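You operate a simulated robot arm through the tools that you are given. There is no shell and no other tool.

Carry out the task below with a simulated robot arm. There is one attempt and no reset: what you move stays moved.

## Task
Fill the glue tray and set the glue film on the roller by the glue card.
Fine: feed up to MAX, both gap knobs as the card says, then turn the roller handwheel till both halves of the roller show the new film; spill nothing.

The check looks at the end state, three seconds after you hand in, the way a careful person would. Anything else that was tipped, shoved, dropped, spilled or broken makes it a failure.

## Robot
A 7-joint arm with a four-finger gripper, fixed in place. Base frame: the origin is on the floor under the middle of its stand, x ahead of it, y to its left, z up; the work surface is at about z = 430. Lengths are in mm, angles in rad, forces in N, time in s.
It reaches about 1223 mm from its shoulder. Its first joint turns from -1.204 to 3.002 rad. Payload 3.67 kg.
The TCP is the grasp point between the finger pads, 28 mm short of the fingertips. In the tool frame z runs along the fingers and y along their closing line. The gripper opens to 112 mm; its body begins 73 mm behind the TCP.
Orientation is that of the tool frame in the base frame, as a unit quaternion [w, x, y, z]. With the fingers straight down and closing along the base's y, the tool's x points along the base's -x, its y along +y and its z along -z.

## Interface
- The arm moves only by the tool arm_command. Its arguments are lists of equal length, an entry for each row: "xyz": the shift along the base's x, y, z in units of 25 mm (1.0 is 25 mm), a list of three; "rot": the turn, a rotation vector about the base's x, y, z in units of 4 degrees (1.0 is 4 degrees), a list of three. In form: {"xyz": [[tx, ty, tz], ...], "rot": [[wx, wy, wz], ...]}. A call has 1 to 20 rows; each row shifts and turns the commanded pose from where the row before left it. "gripper" is the opening, from 0 (shut) to 1 (fully open), set as the call begins (left out, the last holds). A call with a number of a shift or a turn outside -1 to 1 is refused whole. Rows are played at 5 a second. More than 50 mm and 0.15 rad between two rows, or a gripper value outside its range, and nothing of the call is played. A pose out of reach is approached as far as the arm can. The call stops where the force on the tool passes 40 N (or 10 N more than at its start, if that is more) or the arm is blocked; 0.2 s more then pass. The fingers move at their own pace (about 102.5 mm/s each) and stop on an object; they squeeze with about 38 N. The grip force told is the motor's: it shows also when the fingers shut on nothing. Time passes only in rows, and 0.2 s behind the last, so rows that do not move let the fingers close. The reply holds the time, the measured pose of the TCP, the force on the tool along the base axes, the opening and the grip force, in the units named above and with some noise, with the torque about the TCP (base axes, N m) and any sound that the robot's microphone picked up.
- Cameras (640 x 400 px; columns grow to the right, rows downward): "scene" is fixed at [400.9, -499, 1200.3]; the picture's right is [0.75, -0.66, 0.00], its down [-0.34, -0.39, -0.85] and it looks along [0.56, 0.64, -0.52] (base axes); focal length 337 px, centre (320, 200). "wrist" rides on the gripper at [60, -18, -104] in the tool frame; the picture's right is [0.29, 0.96, 0.00], its down [-0.80, 0.24, -0.55] and it looks along [-0.53, 0.16, 0.83] (tool axes); focal length 234 px, centre (320, 200). There is no depth. A picture from a camera that has moved, and an enlarged one, comes with that camera's place and axes in the base frame and with its lens.
- capture(camera): a new picture of that camera. No time passes.
- lift_body(by): slides the trunk up (or, below 0, down) by that many mm; the arm rides with it, the base frame stays. It gives what a move gives, with no picture.
- inspect(camera, box): a new picture of the part [left, top, right, bottom] of that camera's present view, enlarged. No time passes.
- hand_in(): hands the job in; it is judged then, once.

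Nothing tells you positions but the pictures and the camera data. Unless the task says otherwise, let go and move clear before handing in.

The tools are called after ">>>" as a command line: name --argument value ..., lists and objects as JSON in quotes. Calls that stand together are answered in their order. arm_command: Moves the arm, as the interface text tells. Its arguments: {"type":"object","properties":{"xyz":{"type":"array"},"rot":{"type":"array"},"gripper":{"type":"number"}},"required":["xyz","rot"]} The other tools are called the same way: lift_body (by) moves the trunk up or down; capture (camera) takes a picture; inspect (camera, box) takes an enlarged picture of a part of a camera's view; hand_in () hands the job in.

At the start:

```text
time: 0.0
ee_pos: [711.4, -180.2, 1020.5]
tcp_rot: [-0.001, 0.001, 1.0, 0.001]
contact_force: [0.5, 0.4, 0.2]
torque: [-0.04, 0.01, 0.02]
opening: 111.9
grasp_force: 0.0
trunk travel left (down, up): [-500.0, 340.0]
```

scene: 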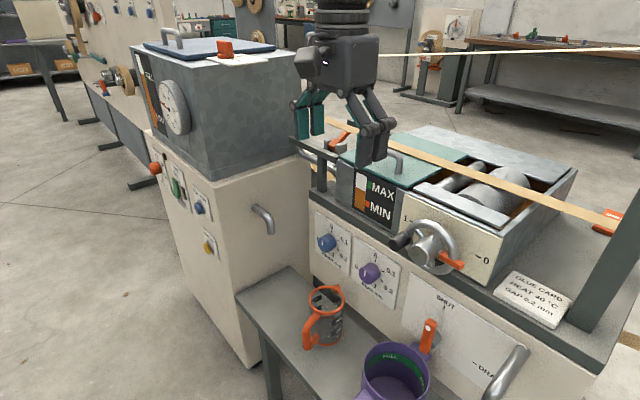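
wrist: 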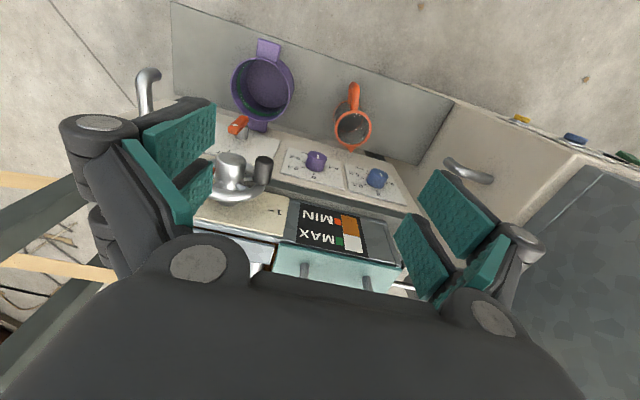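

I see a glue machine with a tray (MAX/MIN gauge), two gap knobs (blue, purple), a handwheel, a glue card, a drain valve, an orange jug and a purple pot on a side shelf, and a big tank at left. I'll look closer at each part first.

>>> inspect --camera "scene" --box '[300, 120, 460, 220]'

>>> inspect --camera "scene" --box '[460, 220, 620, 320]'

>>> inspect --camera "scene" --box '[300, 200, 460, 300]'

>>> inspect --camera "scene" --box '[240, 260, 464, 400]'

>>> inspect --camera "scene" --box '[380, 280, 572, 400]'

>>> inspect --camera "scene" --box '[120, 20, 312, 140]'

>>> inspect --camera "scene" --box '[130, 140, 290, 270]'

>>> inspect --camera "scene" --box '[400, 120, 592, 240]'

```text
4.00 times, centred on (380, 170) of scene
camera zoom: at [400.9, -499.0, 1200.3], right [0.75, -0.66, 0.0], down [-0.34, -0.39, -0.85], along [0.56, 0.64, -0.52], focal length 1347 px, centre (80, 320)
```

zoom: 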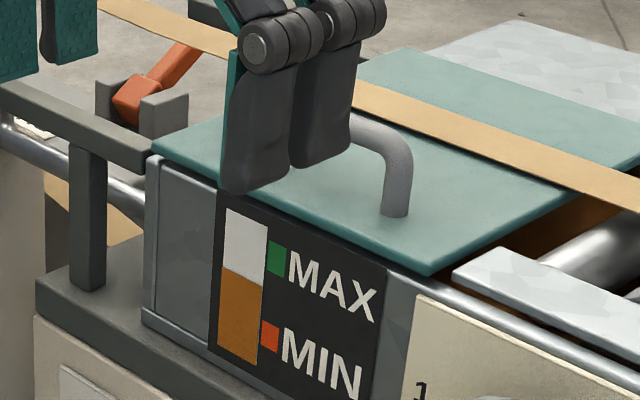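

```text
4.00 times, centred on (540, 270) of scene
camera zoom: at [400.9, -499.0, 1200.3], right [0.75, -0.66, 0.0], down [-0.34, -0.39, -0.85], along [0.56, 0.64, -0.52], focal length 1347 px, centre (-560, -80)
```

zoom: 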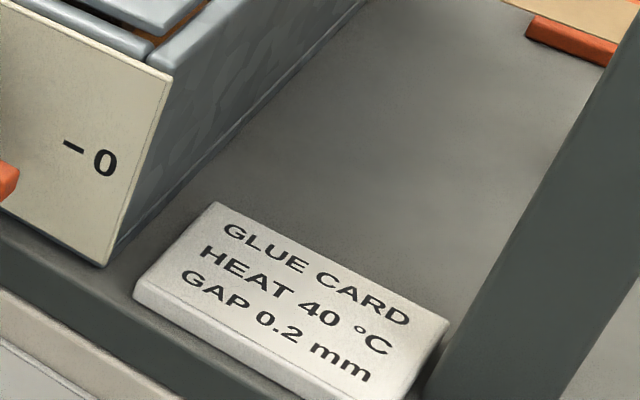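

```text
4.00 times, centred on (380, 250) of scene
camera zoom: at [400.9, -499.0, 1200.3], right [0.75, -0.66, 0.0], down [-0.34, -0.39, -0.85], along [0.56, 0.64, -0.52], focal length 1347 px, centre (80, 0)
```

zoom: 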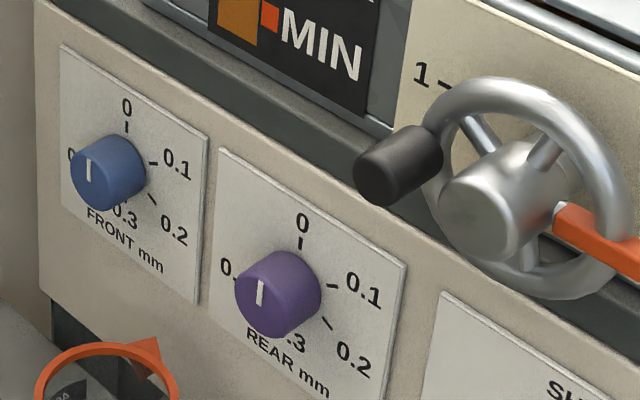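

```text
2.86 times, centred on (352, 330) of scene
camera zoom: at [400.9, -499.0, 1200.3], right [0.75, -0.66, 0.0], down [-0.34, -0.39, -0.85], along [0.56, 0.64, -0.52], focal length 962 px, centre (229, -171)
```

zoom: 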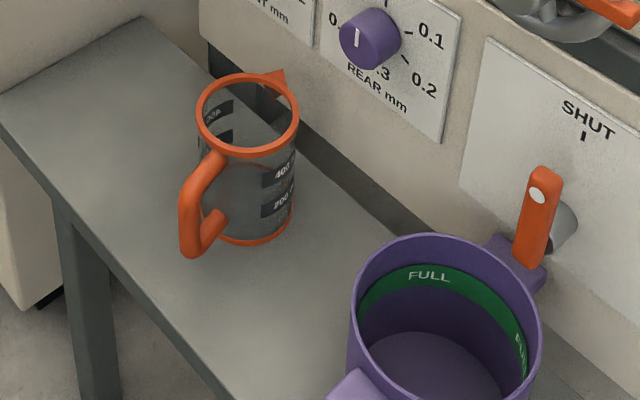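

```text
3.33 times, centred on (476, 340) of scene
camera zoom: at [400.9, -499.0, 1200.3], right [0.75, -0.66, 0.0], down [-0.34, -0.39, -0.85], along [0.56, 0.64, -0.52], focal length 1123 px, centre (-200, -267)
```

zoom: 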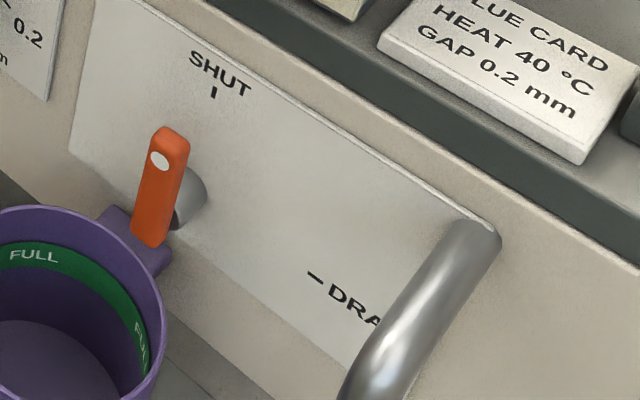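

```text
3.33 times, centred on (216, 80) of scene
camera zoom: at [400.9, -499.0, 1200.3], right [0.75, -0.66, 0.0], down [-0.34, -0.39, -0.85], along [0.56, 0.64, -0.52], focal length 1123 px, centre (667, 600)
```

zoom: 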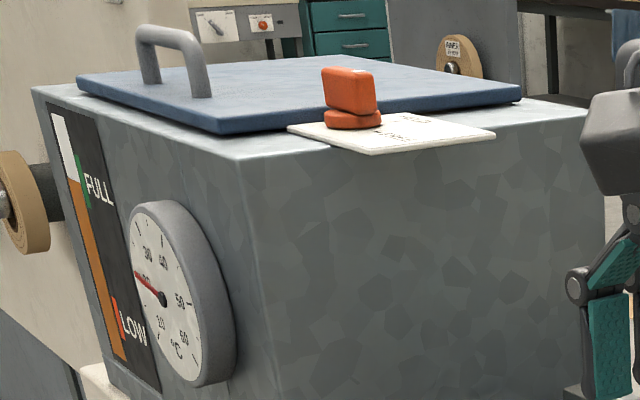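

```text
3.08 times, centred on (210, 205) of scene
camera zoom: at [400.9, -499.0, 1200.3], right [0.75, -0.66, 0.0], down [-0.34, -0.39, -0.85], along [0.56, 0.64, -0.52], focal length 1036 px, centre (658, 185)
```

zoom: 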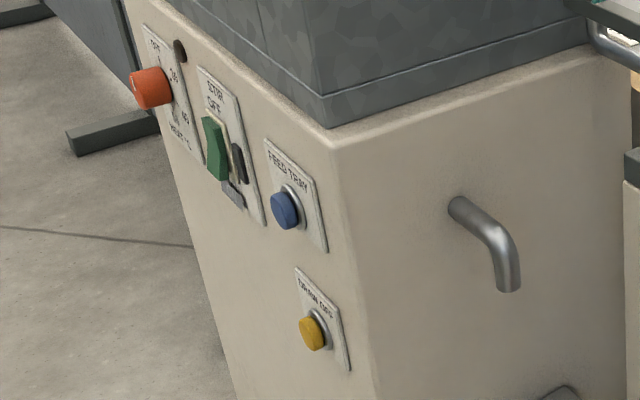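

```text
3.33 times, centred on (496, 180) of scene
camera zoom: at [400.9, -499.0, 1200.3], right [0.75, -0.66, 0.0], down [-0.34, -0.39, -0.85], along [0.56, 0.64, -0.52], focal length 1123 px, centre (-267, 267)
```

zoom: 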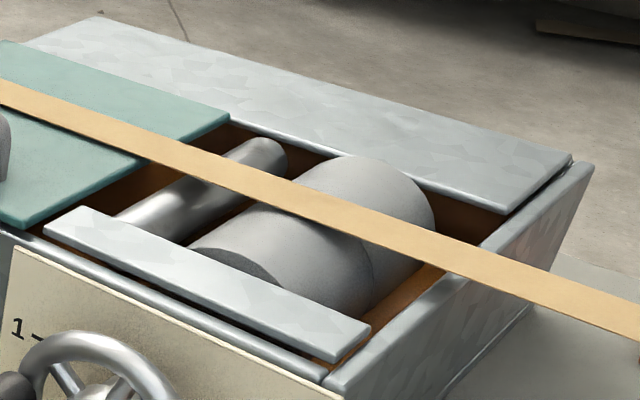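

The tank at the left carries a heat knob, a stir switch, and FEED TRAY and DRAW OFF buttons. The card reads HEAT 40 °C, GAP 0.2 mm. I'll zoom further on the thermometer, heat knob, handwheel and drain valve.

>>> inspect --camera "scene" --box '[140, 60, 204, 144]'

>>> inspect --camera "scene" --box '[145, 140, 225, 190]'

>>> inspect --camera "scene" --box '[180, 175, 260, 265]'

>>> inspect --camera "scene" --box '[385, 205, 481, 285]'

>>> inspect --camera "wrist" --box '[190, 100, 430, 280]'

>>> inspect --camera "scene" --box '[200, 30, 264, 70]'

>>> inspect --camera "scene" --box '[300, 100, 380, 150]'

```text
4.76 times, centred on (172, 102) of scene
camera zoom: at [400.9, -499.0, 1200.3], right [0.75, -0.66, 0.0], down [-0.34, -0.39, -0.85], along [0.56, 0.64, -0.52], focal length 1604 px, centre (1025, 667)
```

zoom: 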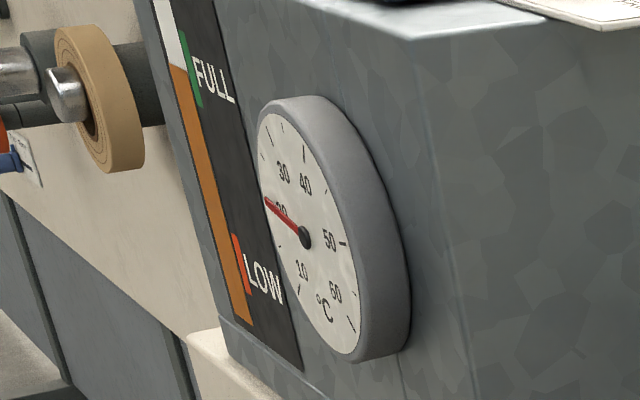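

```text
8.00 times, centred on (185, 165) of scene
camera zoom: at [400.9, -499.0, 1200.3], right [0.75, -0.66, 0.0], down [-0.34, -0.39, -0.85], along [0.56, 0.64, -0.52], focal length 2695 px, centre (1400, 480)
```

zoom: 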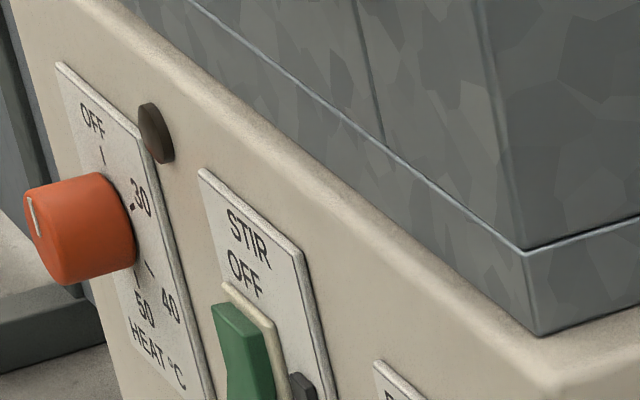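

```text
4.44 times, centred on (220, 220) of scene
camera zoom: at [400.9, -499.0, 1200.3], right [0.75, -0.66, 0.0], down [-0.34, -0.39, -0.85], along [0.56, 0.64, -0.52], focal length 1497 px, centre (764, 111)
```

zoom: 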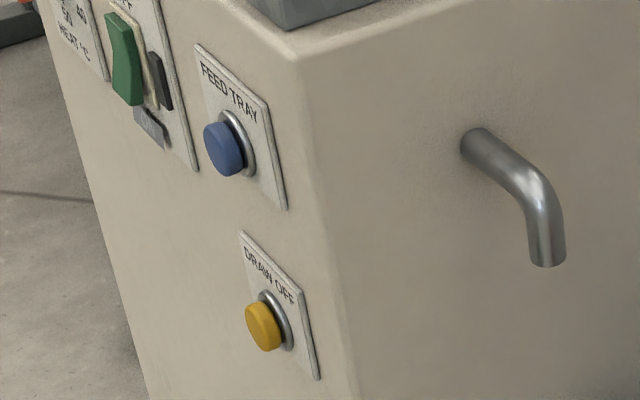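

```text
5.00 times, centred on (433, 245) of scene
camera zoom: at [400.9, -499.0, 1200.3], right [0.75, -0.66, 0.0], down [-0.34, -0.39, -0.85], along [0.56, 0.64, -0.52], focal length 1684 px, centre (-245, -25)
```

zoom: 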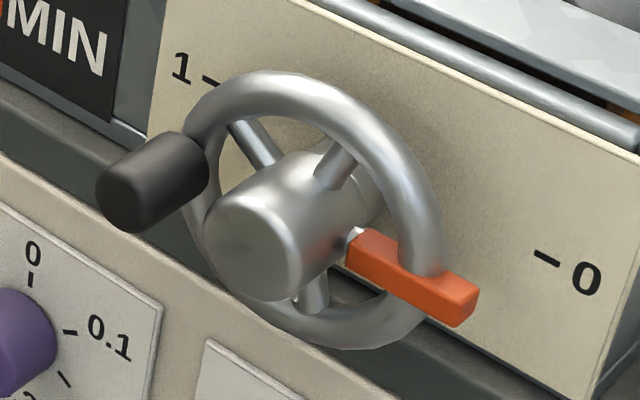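

```text
2.22 times, centred on (310, 190) of wrist
camera zoom: at [650.8, -198.6, 1126.7], right [-0.29, 0.96, 0.0], down [0.8, 0.24, 0.55], along [0.53, 0.16, -0.83], focal length 520 px, centre (342, 222)
```

zoom: 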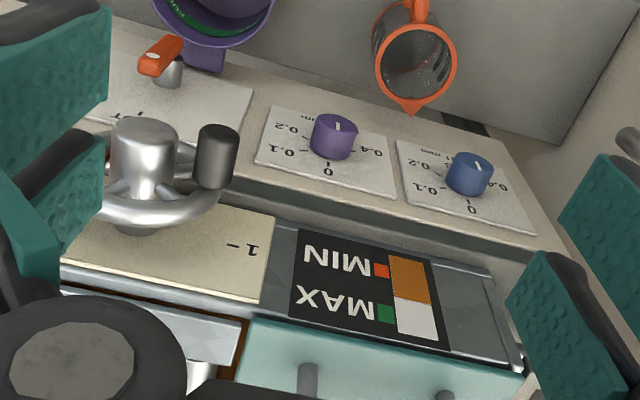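

```text
10.00 times, centred on (232, 50) of scene
camera zoom: at [400.9, -499.0, 1200.3], right [0.75, -0.66, 0.0], down [-0.34, -0.39, -0.85], along [0.56, 0.64, -0.52], focal length 3368 px, centre (1200, 1700)
```

zoom: 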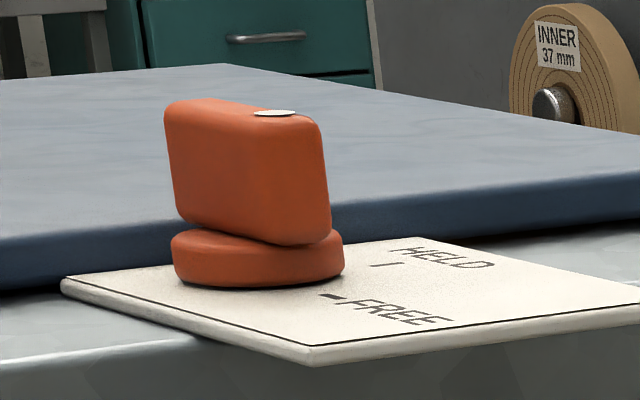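

```text
8.00 times, centred on (340, 125) of scene
camera zoom: at [400.9, -499.0, 1200.3], right [0.75, -0.66, 0.0], down [-0.34, -0.39, -0.85], along [0.56, 0.64, -0.52], focal length 2695 px, centre (160, 800)
```

zoom: 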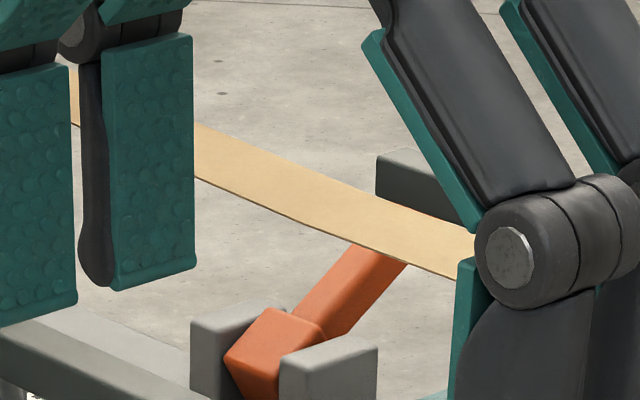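

The tank thermometer reads about 20 °C, so the heater looks off; the blue and purple knobs sit near (855, -2, 660) and (851, -150, 670) on a panel facing the robot. I'll back the arm away and level the gripper toward the panel so the wrist camera can see the controls from the front.

>>> arm_command --xyz '[[-0.6, 0, 0], [-0.6, 0, 0], [-0.6, 0, 0], [-0.6, 0, 0], [-0.6, 0, 0], [-0.6, 0, 0], [-0.6, 0, 0], [-0.6, 0, 0], [-0.6, 0, 0], [-0.6, 0, 0]]' --rot '[[0, -1, 0], [0, -1, 0], [0, -1, 0], [0, -1, 0], [0, -1, 0], [0, -1, 0], [0, -1, 0], [0, -1, 0], [0, -1, 0], [0, -1, 0]]'

```text
time: 2.2
ee_pos: [564.6, -178.9, 1021.0]
tcp_rot: [0.342, 0.001, 0.94, 0.0]
contact_force: [-1.1, -0.1, 0.4]
torque: [0.01, 0.01, 0.03]
opening: 112.0
grasp_force: 0.0
out of reach, approached as far as the arm can: row 10
trunk travel left (down, up): [-500.0, 340.0]
```

The arm moved back but hit its reach limit near the end. I'll look at the view from here.

>>> capture --camera "wrist"

>>> capture --camera "scene"

```text
taken
camera wrist: at [452.3, -197.7, 1063.6], right [-0.22, 0.96, -0.18], down [0.25, 0.24, 0.94], along [0.94, 0.16, -0.3], focal length 234 px, centre (320, 200)
```

wrist: 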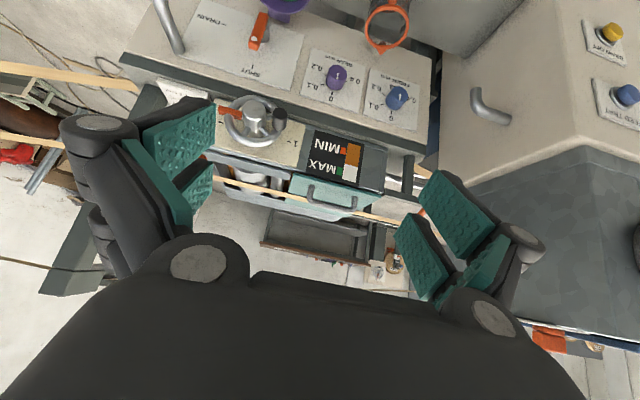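

```text
taken
```

scene: 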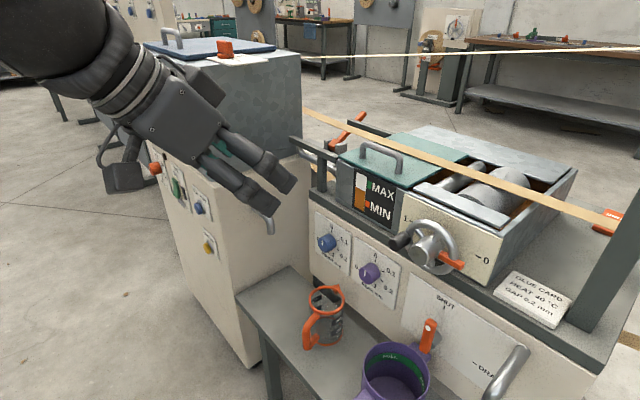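

The feed button triangulates to about (663, 312, 692) on the tank cabinet's front. I'll lower the trunk so the arm sits at the height of the panels, then level the gripper.

>>> lift_body --by -250

```text
time: 4.8
ee_pos: [564.8, -180.2, 771.5]
tcp_rot: [0.342, 0.001, 0.94, 0.0]
contact_force: [-0.2, 0.1, 0.1]
torque: [-0.01, -0.02, 0.01]
opening: 112.3
grasp_force: 0.0
trunk travel left (down, up): [-250.0, 590.0]
```

>>> arm_command --xyz '[[0, 0, 0], [0, 0, 0], [0, 0, 0], [0, 0, 0], [0, 0, 0], [0, 0, 0], [0, 0, 0], [0, 0, 0], [0, 0, 0], [0, 0, 0], [0, 0, 0], [0, 0, 0]]' --rot '[[0, -1, 0], [0, -1, 0], [0, -1, 0], [0, -1, 0], [0, -1, 0], [0, -1, 0], [0, -1, 0], [0, -1, 0], [0, -1, 0], [0, -1, 0], [0, -1, 0], [0, -1, 0]]'

>>> capture --camera "scene"

>>> capture --camera "wrist"

```text
time: 7.4
ee_pos: [664.2, -165.4, 798.3]
tcp_rot: [0.642, 0.0, 0.767, 0.0]
contact_force: [-0.9, -0.2, 0.0]
torque: [0.02, 0.02, 0.01]
opening: 112.2
grasp_force: 0.0
out of reach, approached as far as the arm can: row 1, 2, 3, 4, 5, 6, 7, 8, 9, 10, 11, 12
trunk travel left (down, up): [-250.0, 590.0]
```

```text
taken
```

scene: 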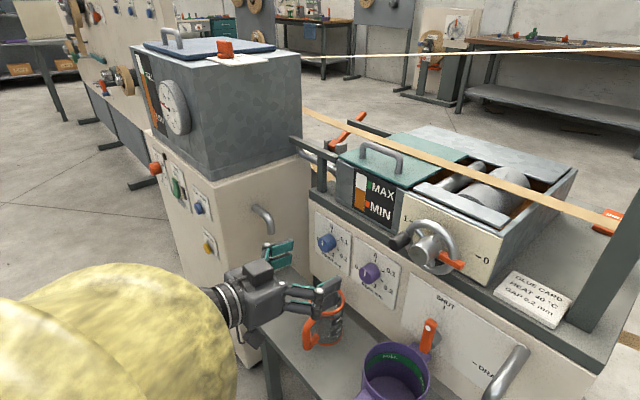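

```text
taken
camera wrist: at [551.2, -184.6, 758.9], right [-0.05, 0.96, -0.28], down [-0.41, 0.24, 0.88], along [0.91, 0.16, 0.38], focal length 234 px, centre (320, 200)
```

wrist: 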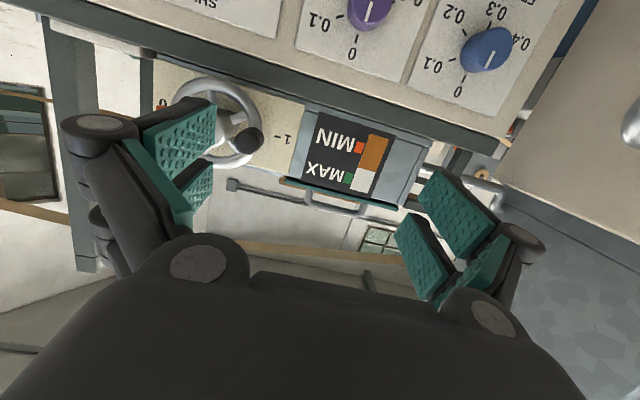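

The arm is folded to its near limit at x ≈ 664. I'll check how the commanded pose resumes with a small forward move.

>>> arm_command --xyz '[[0.4, 0, 0], [0, 0, 0]]' --rot '[[0, 0, 0], [0, 0, 0]]'

```text
time: 8.0
ee_pos: [674.6, -166.8, 798.8]
tcp_rot: [0.642, 0.002, 0.767, -0.001]
contact_force: [0.1, 0.4, 0.0]
torque: [0.01, -0.02, 0.03]
opening: 112.0
grasp_force: 0.0
trunk travel left (down, up): [-250.0, 590.0]
```

Moves start from the measured pose, good. I'll inspect the knobs and the gauge from here.

>>> inspect --camera "wrist" --box '[300, 0, 540, 120]'

>>> inspect --camera "wrist" --box '[140, 60, 300, 180]'

>>> inspect --camera "wrist" --box '[280, 90, 480, 230]'

```text
2.67 times, centred on (420, 60) of wrist
camera zoom: at [561.5, -184.4, 758.7], right [-0.05, 0.96, -0.28], down [-0.41, 0.24, 0.88], along [0.91, 0.16, 0.38], focal length 624 px, centre (53, 573)
```

zoom: 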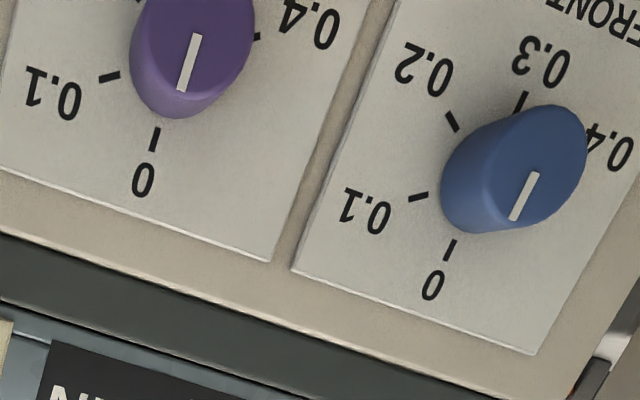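

```text
3.33 times, centred on (220, 120) of wrist
camera zoom: at [561.5, -184.4, 758.7], right [-0.05, 0.96, -0.28], down [-0.41, 0.24, 0.88], along [0.91, 0.16, 0.38], focal length 781 px, centre (653, 467)
```

zoom: 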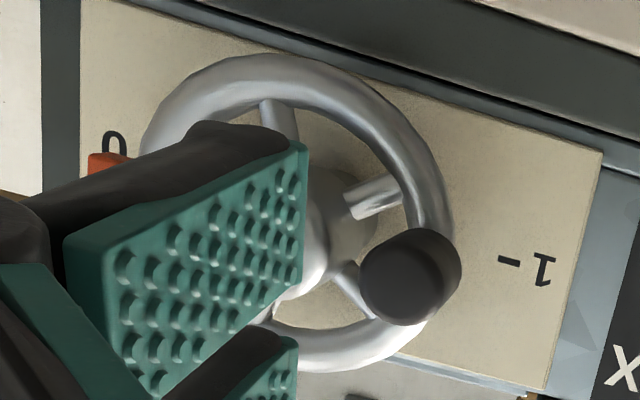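

```text
2.86 times, centred on (380, 160) of wrist
camera zoom: at [561.5, -184.4, 758.7], right [-0.05, 0.96, -0.28], down [-0.41, 0.24, 0.88], along [0.91, 0.16, 0.38], focal length 669 px, centre (149, 314)
```

zoom: 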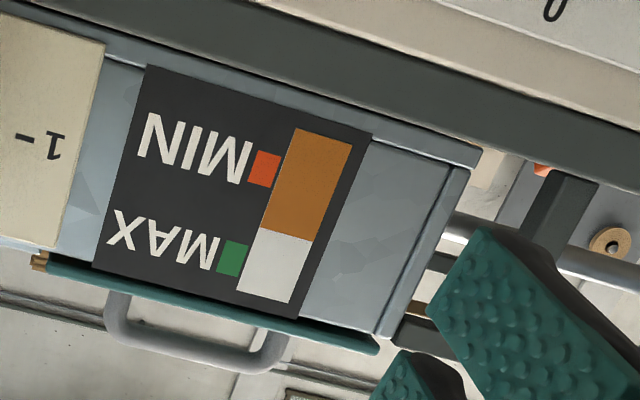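

Both gap knobs point at 0 now and the tray level is between MIN and MAX. I'll swing toward the tank cabinet to view its front controls and thermometer.

>>> arm_command --xyz '[[0, 0.9, 0], [0, 0.9, 0], [0, 0.9, 0], [0, 0.9, 0], [0, 0.9, 0], [0, 0.9, 0], [-0.2, 0.9, 0], [-0.2, 0.9, 0], [-0.2, 0.9, 0], [-0.2, 0.9, 0], [-0.2, 0.9, 0], [-0.2, 0.9, 0]]' --rot '[[0, 0, 0.6], [0, 0, 0.6], [0, 0, 0.6], [0, 0, 0.6], [0, 0, 0.6], [0, 0, 0.6], [0, 0, 0.6], [0, 0, 0.6], [0, 0, 0.6], [0, 0, 0.6], [0, 0, 0.6], [0, 0, 0.6]]'

>>> capture --camera "wrist"

>>> capture --camera "scene"

```text
time: 10.6
ee_pos: [654.0, 85.2, 799.4]
tcp_rot: [0.62, -0.191, 0.744, 0.16]
contact_force: [0.4, -0.1, 1.1]
torque: [-0.01, 0.02, 0.02]
opening: 112.1
grasp_force: 0.2
out of reach, approached as far as the arm can: row 12
trunk travel left (down, up): [-250.0, 590.0]
```

```text
taken
camera wrist: at [564.0, 15.1, 761.0], right [-0.51, 0.81, -0.28], down [-0.47, 0.02, 0.88], along [0.72, 0.58, 0.37], focal length 234 px, centre (320, 200)
```

wrist: 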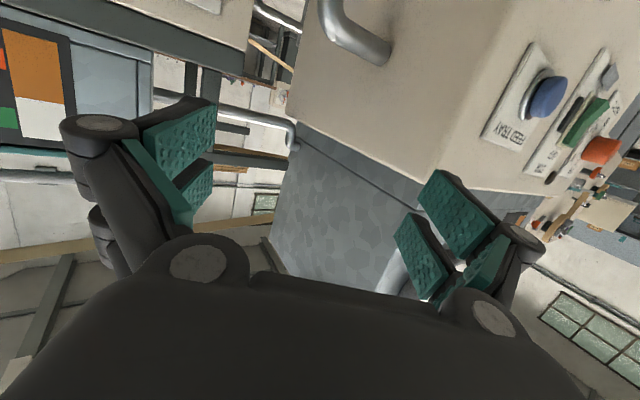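

```text
taken
```

scene: 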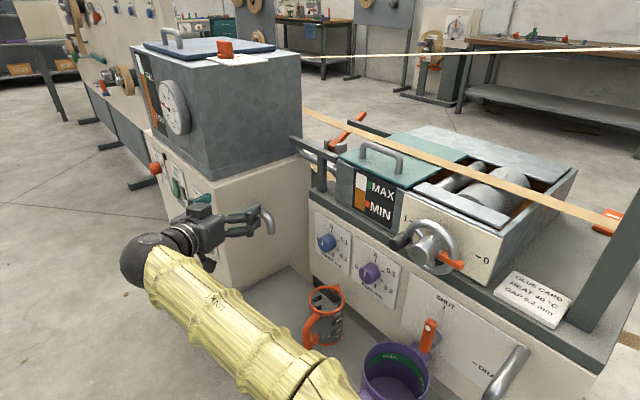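

The elbow swings out to the right at this trunk height. I'll raise the trunk again so the arm reaches downward, then bring the hand down and back to get a wider near range.

>>> lift_body --by 250

>>> arm_command --xyz '[[0, 0, -1], [0, 0, -1], [0, 0, -1], [0, 0, -1], [0, 0, -1], [0, 0, -1], [0, 0, -1], [0, 0, -1], [0, 0, -1], [0, 0, -1]]' --rot '[[0, 0, 0], [0, 0, 0], [0, 0, 0], [0, 0, 0], [0, 0, 0], [0, 0, 0], [0, 0, 0], [0, 0, 0], [0, 0, 0], [0, 0, 0]]'

>>> capture --camera "scene"

```text
time: 13.2
ee_pos: [654.3, 85.6, 1051.0]
tcp_rot: [0.62, -0.192, 0.743, 0.161]
contact_force: [-0.2, -0.5, 0.2]
torque: [-0.01, -0.01, 0.0]
opening: 111.9
grasp_force: 0.1
trunk travel left (down, up): [-500.0, 340.0]
```

```text
time: 15.4
ee_pos: [654.2, 86.4, 1050.8]
tcp_rot: [0.621, -0.191, 0.744, 0.16]
contact_force: [-0.2, -0.1, -0.7]
torque: [0.0, 0.0, -0.02]
opening: 112.0
grasp_force: 0.1
out of reach, approached as far as the arm can: row 1, 2, 3, 4, 5, 6, 7, 8, 9, 10
trunk travel left (down, up): [-500.0, 340.0]
```

```text
taken
```

scene: 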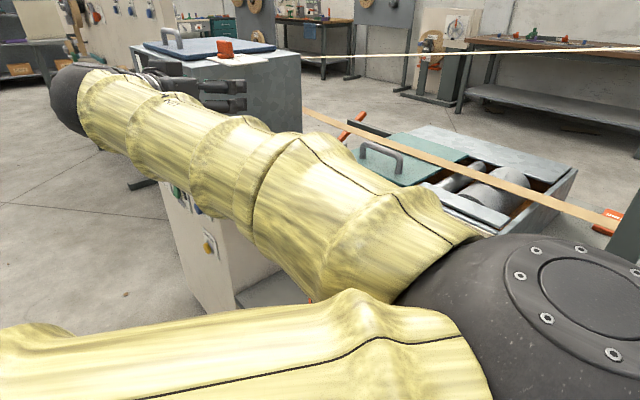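

The hand can't go lower here without folding past the elbow's limit; the limit eases farther out and to the left. I'll lower the trunk back, close the fingers and swing around toward the tank's front on an arc that keeps clear of the cabinet corner.

>>> lift_body --by -250

>>> arm_command --xyz '[[0, 0, 0], [0, 0, 0], [0, 0, 0], [0, 0, 0], [0, 0, 0]]' --rot '[[0, 0, 0], [0, 0, 0], [0, 0, 0], [0, 0, 0], [0, 0, 0]]' --gripper 0

>>> arm_command --xyz '[[-0.2, 0.8, 0.4], [-0.3, 0.8, 0.4], [-0.3, 0.8, 0.4], [-0.3, 0.8, 0.4], [-0.3, 0.8, 0.4]]' --rot '[[0, 0, 0.45], [0, 0, 0.45], [0, 0, 0.45], [0, 0, 0.45], [0, 0, 0.45]]'

>>> capture --camera "scene"

>>> capture --camera "wrist"

```text
time: 17.9
ee_pos: [653.4, 85.3, 800.9]
tcp_rot: [0.62, -0.19, 0.744, 0.159]
contact_force: [-0.1, -0.2, 0.4]
torque: [-0.01, 0.05, 0.01]
opening: 111.9
grasp_force: 0.0
trunk travel left (down, up): [-250.0, 590.0]
```

```text
time: 19.1
ee_pos: [654.5, 86.2, 800.9]
tcp_rot: [0.62, -0.19, 0.744, 0.159]
contact_force: [0.0, 0.0, -1.0]
torque: [0.03, -0.01, -0.01]
opening: 0.0
grasp_force: 35.7
trunk travel left (down, up): [-250.0, 590.0]
```

```text
time: 20.3
ee_pos: [618.3, 186.6, 851.6]
tcp_rot: [0.606, -0.248, 0.727, 0.208]
contact_force: [0.2, 0.3, 0.3]
torque: [-0.01, -0.01, -0.03]
opening: 0.0
grasp_force: 35.2
trunk travel left (down, up): [-250.0, 590.0]
```

```text
taken
```

scene: 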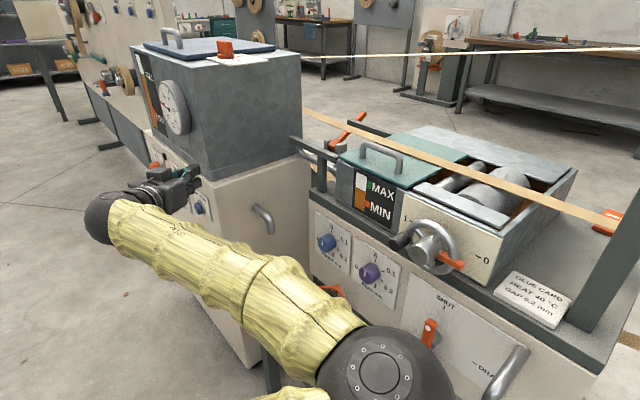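

```text
taken
camera wrist: at [539.3, 103.3, 811.8], right [-0.63, 0.72, -0.28], down [-0.46, -0.06, 0.88], along [0.62, 0.69, 0.37], focal length 234 px, centre (320, 200)
```

wrist: 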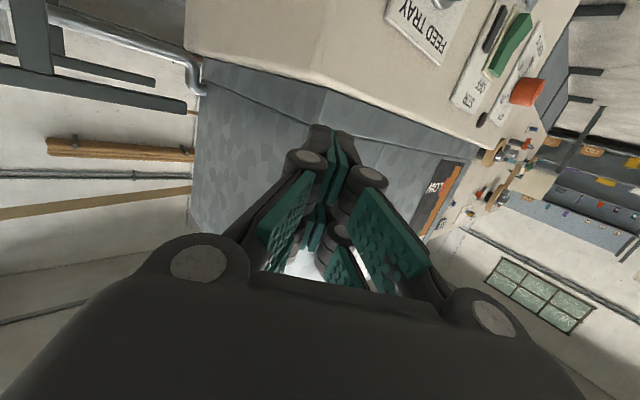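

The heat knob is near (650, 630, 700). I'll slide along the front of the tank and square up to it for a better view of the heat dial and thermometer.

>>> arm_command --xyz '[[-0.1, 0.8, 0], [-0.1, 0.8, 0], [-0.1, 0.8, 0], [-0.1, 0.8, 0], [-0.1, 0.8, 0], [-0.1, 0.8, 0], [-0.1, 0.8, 0], [-0.1, 0.8, 0]]' --rot '[[0, 0, -0.5], [0, 0, -0.5], [0, 0, -0.5], [0, 0, -0.5], [0, 0, -0.5], [0, 0, -0.5], [0, 0, -0.5], [0, 0, -0.5]]'

>>> capture --camera "wrist"

>>> capture --camera "scene"

```text
time: 22.1
ee_pos: [599.7, 345.4, 848.8]
tcp_rot: [0.629, -0.145, 0.754, 0.122]
contact_force: [-0.3, -1.2, -0.1]
torque: [0.03, 0.01, 0.04]
opening: 0.1
grasp_force: 35.9
trunk travel left (down, up): [-250.0, 590.0]
```

```text
taken
camera wrist: at [501.0, 287.1, 810.6], right [-0.4, 0.87, -0.28], down [-0.46, 0.07, 0.88], along [0.79, 0.49, 0.37], focal length 234 px, centre (320, 200)
```

wrist: 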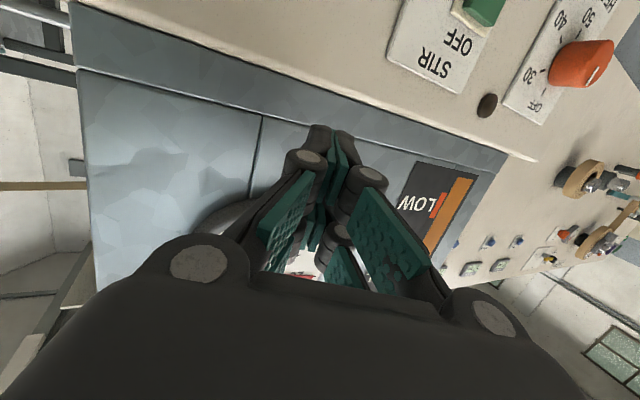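

```text
taken
```

scene: 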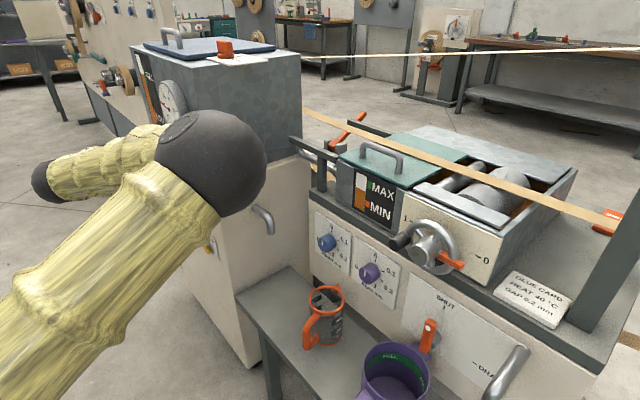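

>>> inspect --camera "wrist" --box '[440, 0, 640, 125]'

>>> inspect --camera "wrist" --box '[380, 0, 540, 100]'

>>> inspect --camera "scene" --box '[140, 70, 204, 134]'

```text
3.20 times, centred on (540, 62) of wrist
camera zoom: at [501.0, 287.1, 810.6], right [-0.4, 0.87, -0.28], down [-0.46, 0.07, 0.88], along [0.79, 0.49, 0.37], focal length 749 px, centre (-384, 640)
```

zoom: 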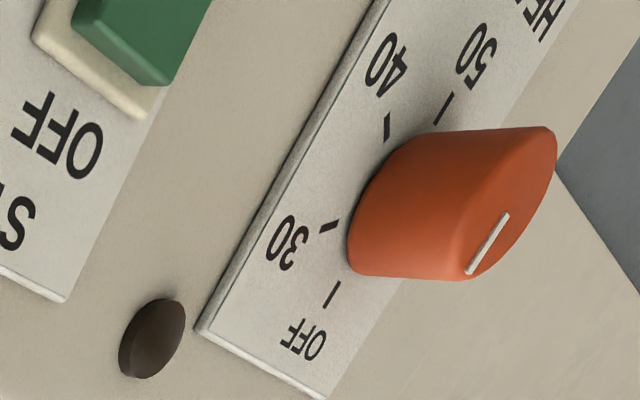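

```text
4.00 times, centred on (460, 50) of wrist
camera zoom: at [501.0, 287.1, 810.6], right [-0.4, 0.87, -0.28], down [-0.46, 0.07, 0.88], along [0.79, 0.49, 0.37], focal length 937 px, centre (-240, 800)
```

zoom: 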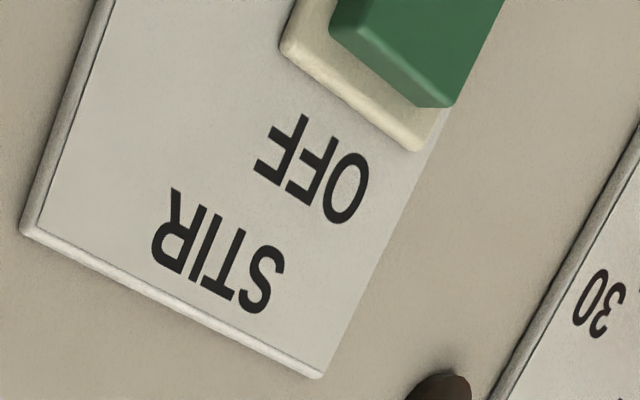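

```text
6.25 times, centred on (172, 102) of scene
camera zoom: at [400.9, -499.0, 1200.3], right [0.75, -0.66, 0.0], down [-0.34, -0.39, -0.85], along [0.56, 0.64, -0.52], focal length 2105 px, centre (1245, 812)
```

zoom: 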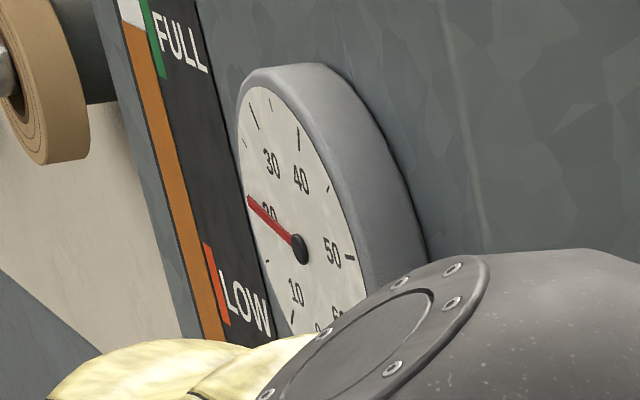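

The heat knob is at OFF with 40 about 118° clockwise; its face is near (650, 672, 687) with the plate around x = 686. The thermometer is at 20 °C, so I'll set heat to the card's 40 °C first. Moving to a staging pose in front of that knob.

>>> arm_command --xyz '[[-0.1, 1, -0.4], [-0.1, 1, -0.5], [-0.1, 1, -0.5], [-0.1, 1, -0.5], [-0.1, 1, -0.5], [-0.1, 1, -0.5], [-0.1, 1, -0.5], [-0.1, 1, -0.5], [0, 1, -0.5], [0, 1, -0.5], [0, 1, -0.5], [0, 1, -0.5], [0, 1, -0.5], [0, 0, 0], [0, 0, 0], [0, 0, 0]]' --rot '[[0, 0, -0.42], [0, 0, -0.42], [0, 0, -0.42], [0, 0, -0.42], [0, 0, -0.42], [0, 0, -0.42], [0, 0, -0.42], [0, 0, -0.42], [0, 0, -0.42], [0, 0, -0.42], [0, 0, -0.42], [0, 0, -0.42], [0, 0, -0.41], [0, -0.8, 0], [0, -0.8, 0], [0, -0.8, 0]]'

>>> capture --camera "wrist"

>>> capture --camera "scene"

```text
time: 25.5
ee_pos: [628.3, 480.1, 728.3]
tcp_rot: [0.701, -0.03, 0.712, 0.022]
contact_force: [-15.6, 7.5, -2.0]
torque: [0.21, 0.46, 0.14]
opening: 0.1
grasp_force: 35.8
out of reach, approached as far as the arm can: row 7, 8, 9, 10, 11, 12, 13, 14, 15, 16
trunk travel left (down, up): [-250.0, 590.0]
```

```text
taken
camera wrist: at [524.6, 453.9, 672.0], right [-0.08, 0.95, -0.3], down [-0.56, 0.21, 0.8], along [0.83, 0.23, 0.52], focal length 234 px, centre (320, 200)
```

wrist: 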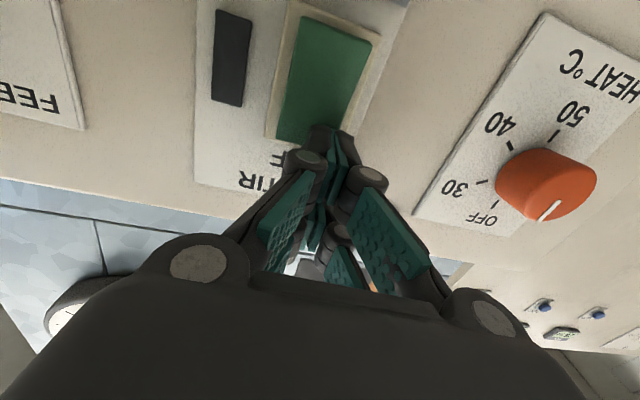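

```text
taken
```

scene: 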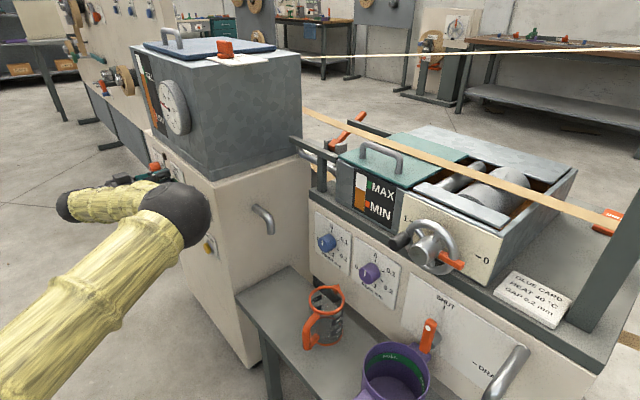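

The reach limit pushed the fingertips against the stir switch plate area (a contact of about 16 N). I'll back away up and outward right away and check the switch.

>>> arm_command --xyz '[[-0.6, 0, 0.6], [-0.6, 0, 0.8], [-0.4, 0, 1]]' --rot '[[0, 0, 0], [0, 0, 0], [0, 0, 0]]'

>>> capture --camera "wrist"

```text
time: 26.3
ee_pos: [591.7, 478.0, 789.8]
tcp_rot: [0.702, -0.028, 0.711, 0.02]
contact_force: [-0.5, 0.9, -0.7]
torque: [0.01, 0.0, -0.01]
opening: 0.0
grasp_force: 35.6
trunk travel left (down, up): [-250.0, 590.0]
```

```text
taken
camera wrist: at [487.3, 452.2, 732.6], right [-0.07, 0.95, -0.3], down [-0.56, 0.21, 0.8], along [0.83, 0.22, 0.52], focal length 234 px, centre (320, 200)
```

wrist: 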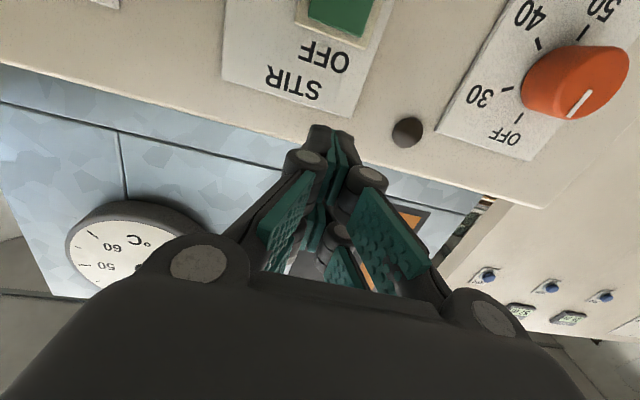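

>>> inspect --camera "scene" --box '[130, 140, 230, 210]'

>>> inspect --camera "wrist" --box '[210, 0, 410, 125]'

```text
5.71 times, centred on (180, 175) of scene
camera zoom: at [400.9, -499.0, 1200.3], right [0.75, -0.66, 0.0], down [-0.34, -0.39, -0.85], along [0.56, 0.64, -0.52], focal length 1925 px, centre (1120, 343)
```

zoom: 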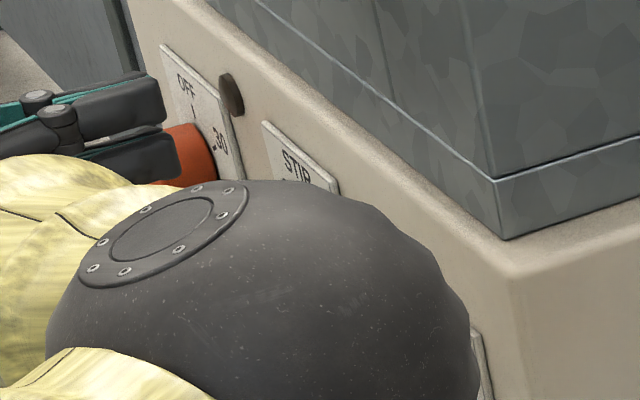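

```text
3.20 times, centred on (310, 62) of wrist
camera zoom: at [487.3, 452.2, 732.6], right [-0.07, 0.95, -0.3], down [-0.56, 0.21, 0.8], along [0.83, 0.22, 0.52], focal length 749 px, centre (352, 640)
```

zoom: 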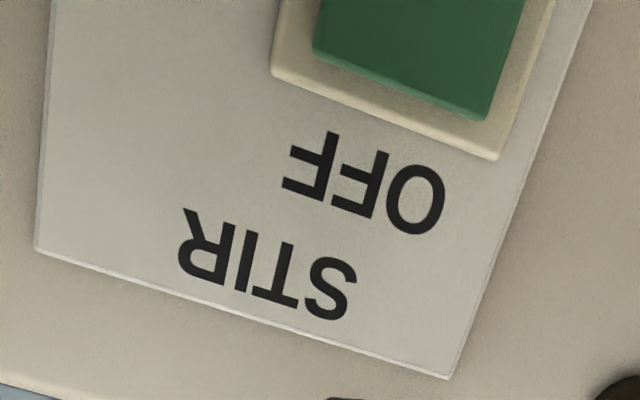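

The heat knob is well in view, but the elbow is out to the right and the wrist is at its bend limit. I'll pitch the hand downward and back off so the arm comes from above, to find a better arm configuration.

>>> arm_command --xyz '[[-0.5, 0, 0.3], [-0.5, 0, 0.3], [-0.5, 0, 0.3], [-0.4, 0, 0.3], [-0.3, 0, 0.3], [0, 0, 0.3], [0, 0, 0.3], [0, 0, 0.3], [0, 0, 0.3], [0, 0, 0.3], [0, 0, 0.3], [0, 0, 0.3], [0, 0, 0], [0, 0, 0], [0, 0, 0]]' --rot '[[0, 1, 0], [0, 1, 0], [0, 1, 0], [0, 1, 0], [0, 1, 0], [0, 1, 0], [0, 1, 0], [0, 1, 0], [0, 1, 0], [0, 1, 0], [0, 1, 0], [0, 1, 0], [0, 1, 0], [0, 1, 0], [0, 1, 0]]'

>>> capture --camera "scene"

>>> capture --camera "wrist"

```text
time: 29.5
ee_pos: [536.0, 478.7, 879.3]
tcp_rot: [0.252, -0.014, 0.967, 0.033]
contact_force: [-0.5, 0.3, -0.3]
torque: [0.02, -0.01, -0.01]
opening: 0.0
grasp_force: 35.8
trunk travel left (down, up): [-250.0, 590.0]
```

```text
taken
```

scene: 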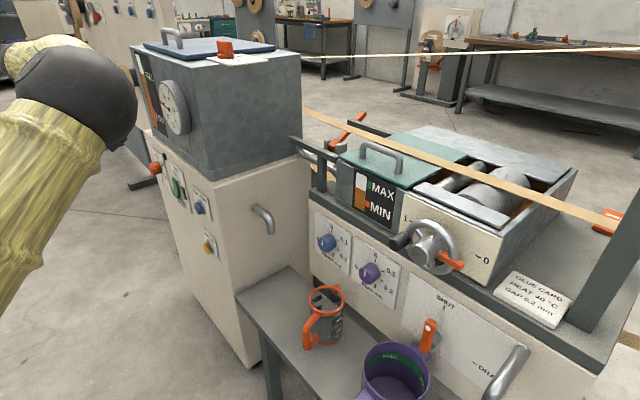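

```text
taken
camera wrist: at [433.1, 452.9, 941.5], right [-0.29, 0.95, -0.09], down [0.42, 0.21, 0.88], along [0.86, 0.22, -0.46], focal length 234 px, centre (320, 200)
```

wrist: 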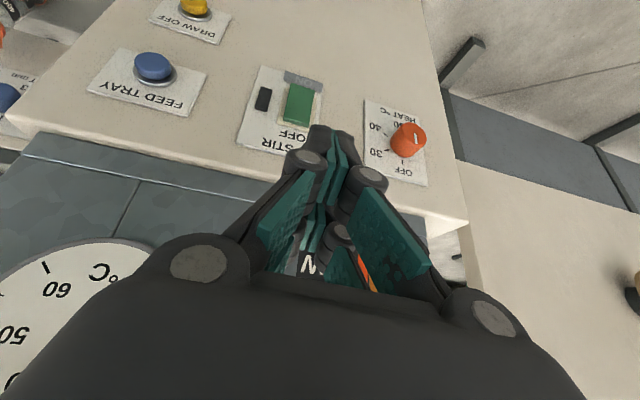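

The elbow has come up and left, which is better. I'll compare the stir switch with its first look and check the controls from here.

>>> inspect --camera "scene" --box '[145, 140, 225, 190]'

>>> inspect --camera "scene" --box '[130, 140, 290, 270]'

>>> inspect --camera "wrist" --box '[80, 0, 240, 120]'

>>> inspect --camera "wrist" --box '[230, 50, 450, 190]'

```text
8.00 times, centred on (185, 165) of scene
camera zoom: at [400.9, -499.0, 1200.3], right [0.75, -0.66, 0.0], down [-0.34, -0.39, -0.85], along [0.56, 0.64, -0.52], focal length 2695 px, centre (1400, 480)
```

zoom: 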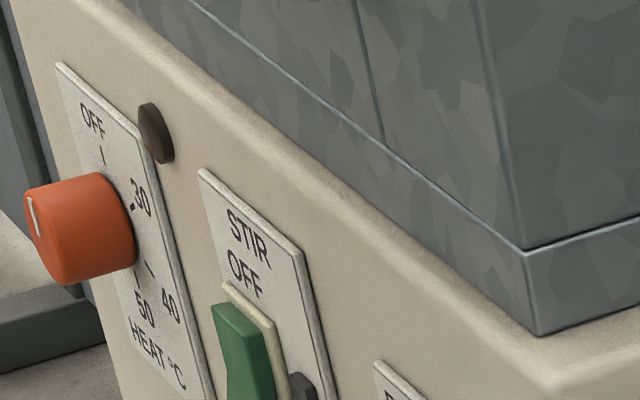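

```text
3.08 times, centred on (210, 205) of scene
camera zoom: at [400.9, -499.0, 1200.3], right [0.75, -0.66, 0.0], down [-0.34, -0.39, -0.85], along [0.56, 0.64, -0.52], focal length 1036 px, centre (658, 185)
```

zoom: 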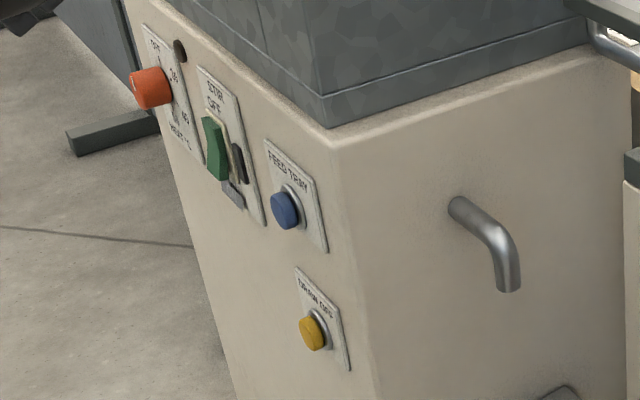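

```text
3.33 times, centred on (160, 60) of wrist
camera zoom: at [433.1, 452.9, 941.5], right [-0.29, 0.95, -0.09], down [0.42, 0.21, 0.88], along [0.86, 0.22, -0.46], focal length 781 px, centre (853, 667)
```

zoom: 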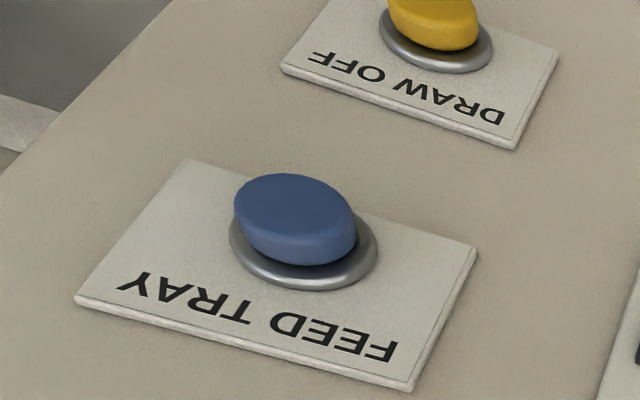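

```text
2.86 times, centred on (340, 120) of wrist
camera zoom: at [433.1, 452.9, 941.5], right [-0.29, 0.95, -0.09], down [0.42, 0.21, 0.88], along [0.86, 0.22, -0.46], focal length 669 px, centre (263, 429)
```

zoom: 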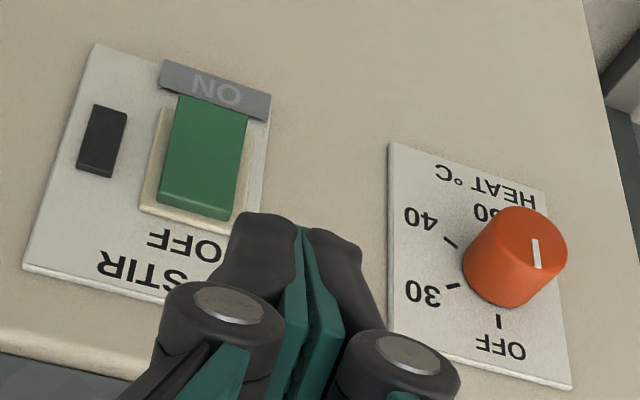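

The stir switch is unchanged. Now I'll move outward along y with the hand tipped down, keeping the elbow high, then raise the trunk so the arm comes in from above at the heat knob.

>>> arm_command --xyz '[[0, 1, 0], [0, 1, 0], [0, 1, 0], [0, 1, 0], [0, 1, 0], [0, 1, 0], [0, 1, 0]]' --rot '[[0, 0, 0], [0, 0, 0], [0, 0, 0], [0, 0, 0], [0, 0, 0], [0, 0, 0], [0, 0, 0]]'

>>> lift_body --by 200

>>> arm_command --xyz '[[0, 0, -1], [0, 0, -1], [0, 0, -1], [0, 0, -1], [0, 0, -1], [0, 0, -1], [0, 0, -1], [0, 0, -1]]' --rot '[[0, -0.4, 0], [0, -0.4, 0], [0, -0.4, 0], [0, -0.4, 0], [0, -0.4, 0], [0, -0.4, 0], [0, -0.4, 0], [0, -0.4, 0]]'

>>> capture --camera "scene"

>>> capture --camera "wrist"

```text
time: 31.3
ee_pos: [560.8, 498.3, 892.2]
tcp_rot: [0.249, 0.005, 0.968, 0.041]
contact_force: [-0.2, -0.3, 0.6]
torque: [0.0, 0.04, 0.03]
opening: 0.0
grasp_force: 35.2
out of reach, approached as far as the arm can: row 2, 3, 4, 5, 6, 7
trunk travel left (down, up): [-250.0, 590.0]
stopped in row 7: the arm was blocked; the commanded pose is now the measured one
```

```text
time: 33.5
ee_pos: [559.8, 499.6, 1092.6]
tcp_rot: [0.249, 0.005, 0.968, 0.04]
contact_force: [-0.1, 0.1, 0.4]
torque: [-0.02, 0.0, 0.0]
opening: 0.2
grasp_force: 35.2
trunk travel left (down, up): [-450.0, 390.0]
```

```text
time: 35.3
ee_pos: [556.0, 499.2, 892.6]
tcp_rot: [0.356, -0.001, 0.934, 0.039]
contact_force: [0.2, 0.4, 0.3]
torque: [-0.03, 0.02, -0.01]
opening: 0.0
grasp_force: 35.4
trunk travel left (down, up): [-450.0, 390.0]
```

```text
taken
```

scene: 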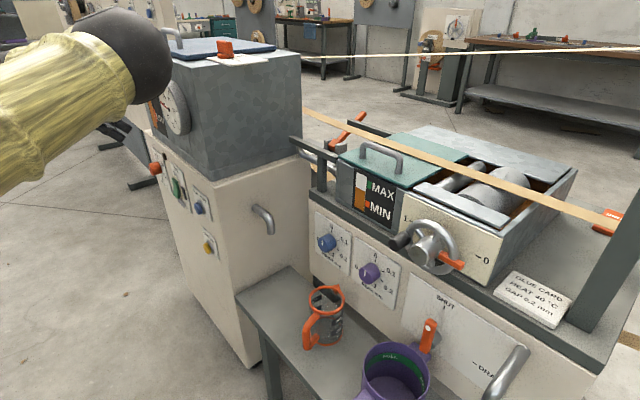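

```text
taken
camera wrist: at [444.1, 476.0, 929.8], right [-0.24, 0.96, -0.12], down [0.22, 0.18, 0.96], along [0.94, 0.21, -0.25], focal length 234 px, centre (320, 200)
```

wrist: 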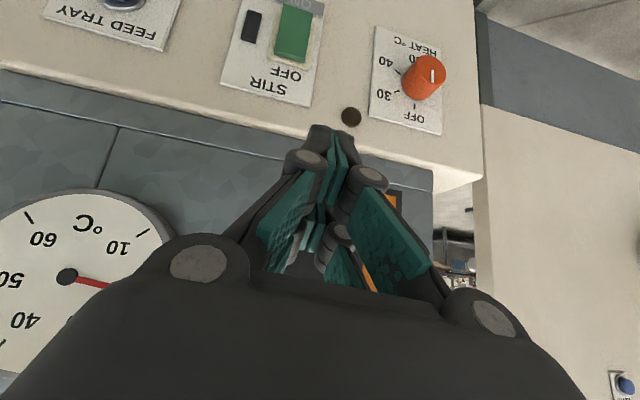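

The arm resisted moving left past y ≈ 500. I'll test whether +y is free at this trunk height.

>>> arm_command --xyz '[[0, 1, 0], [0, 1, 0], [0, 1, 0]]' --rot '[[0, 0, 0], [0, 0, 0], [0, 0, 0]]'

```text
time: 36.1
ee_pos: [557.6, 499.2, 892.7]
tcp_rot: [0.356, -0.002, 0.934, 0.04]
contact_force: [0.2, -0.4, -0.3]
torque: [0.0, 0.03, -0.01]
opening: 0.0
grasp_force: 35.3
out of reach, approached as far as the arm can: row 1, 2, 3
trunk travel left (down, up): [-450.0, 390.0]
```

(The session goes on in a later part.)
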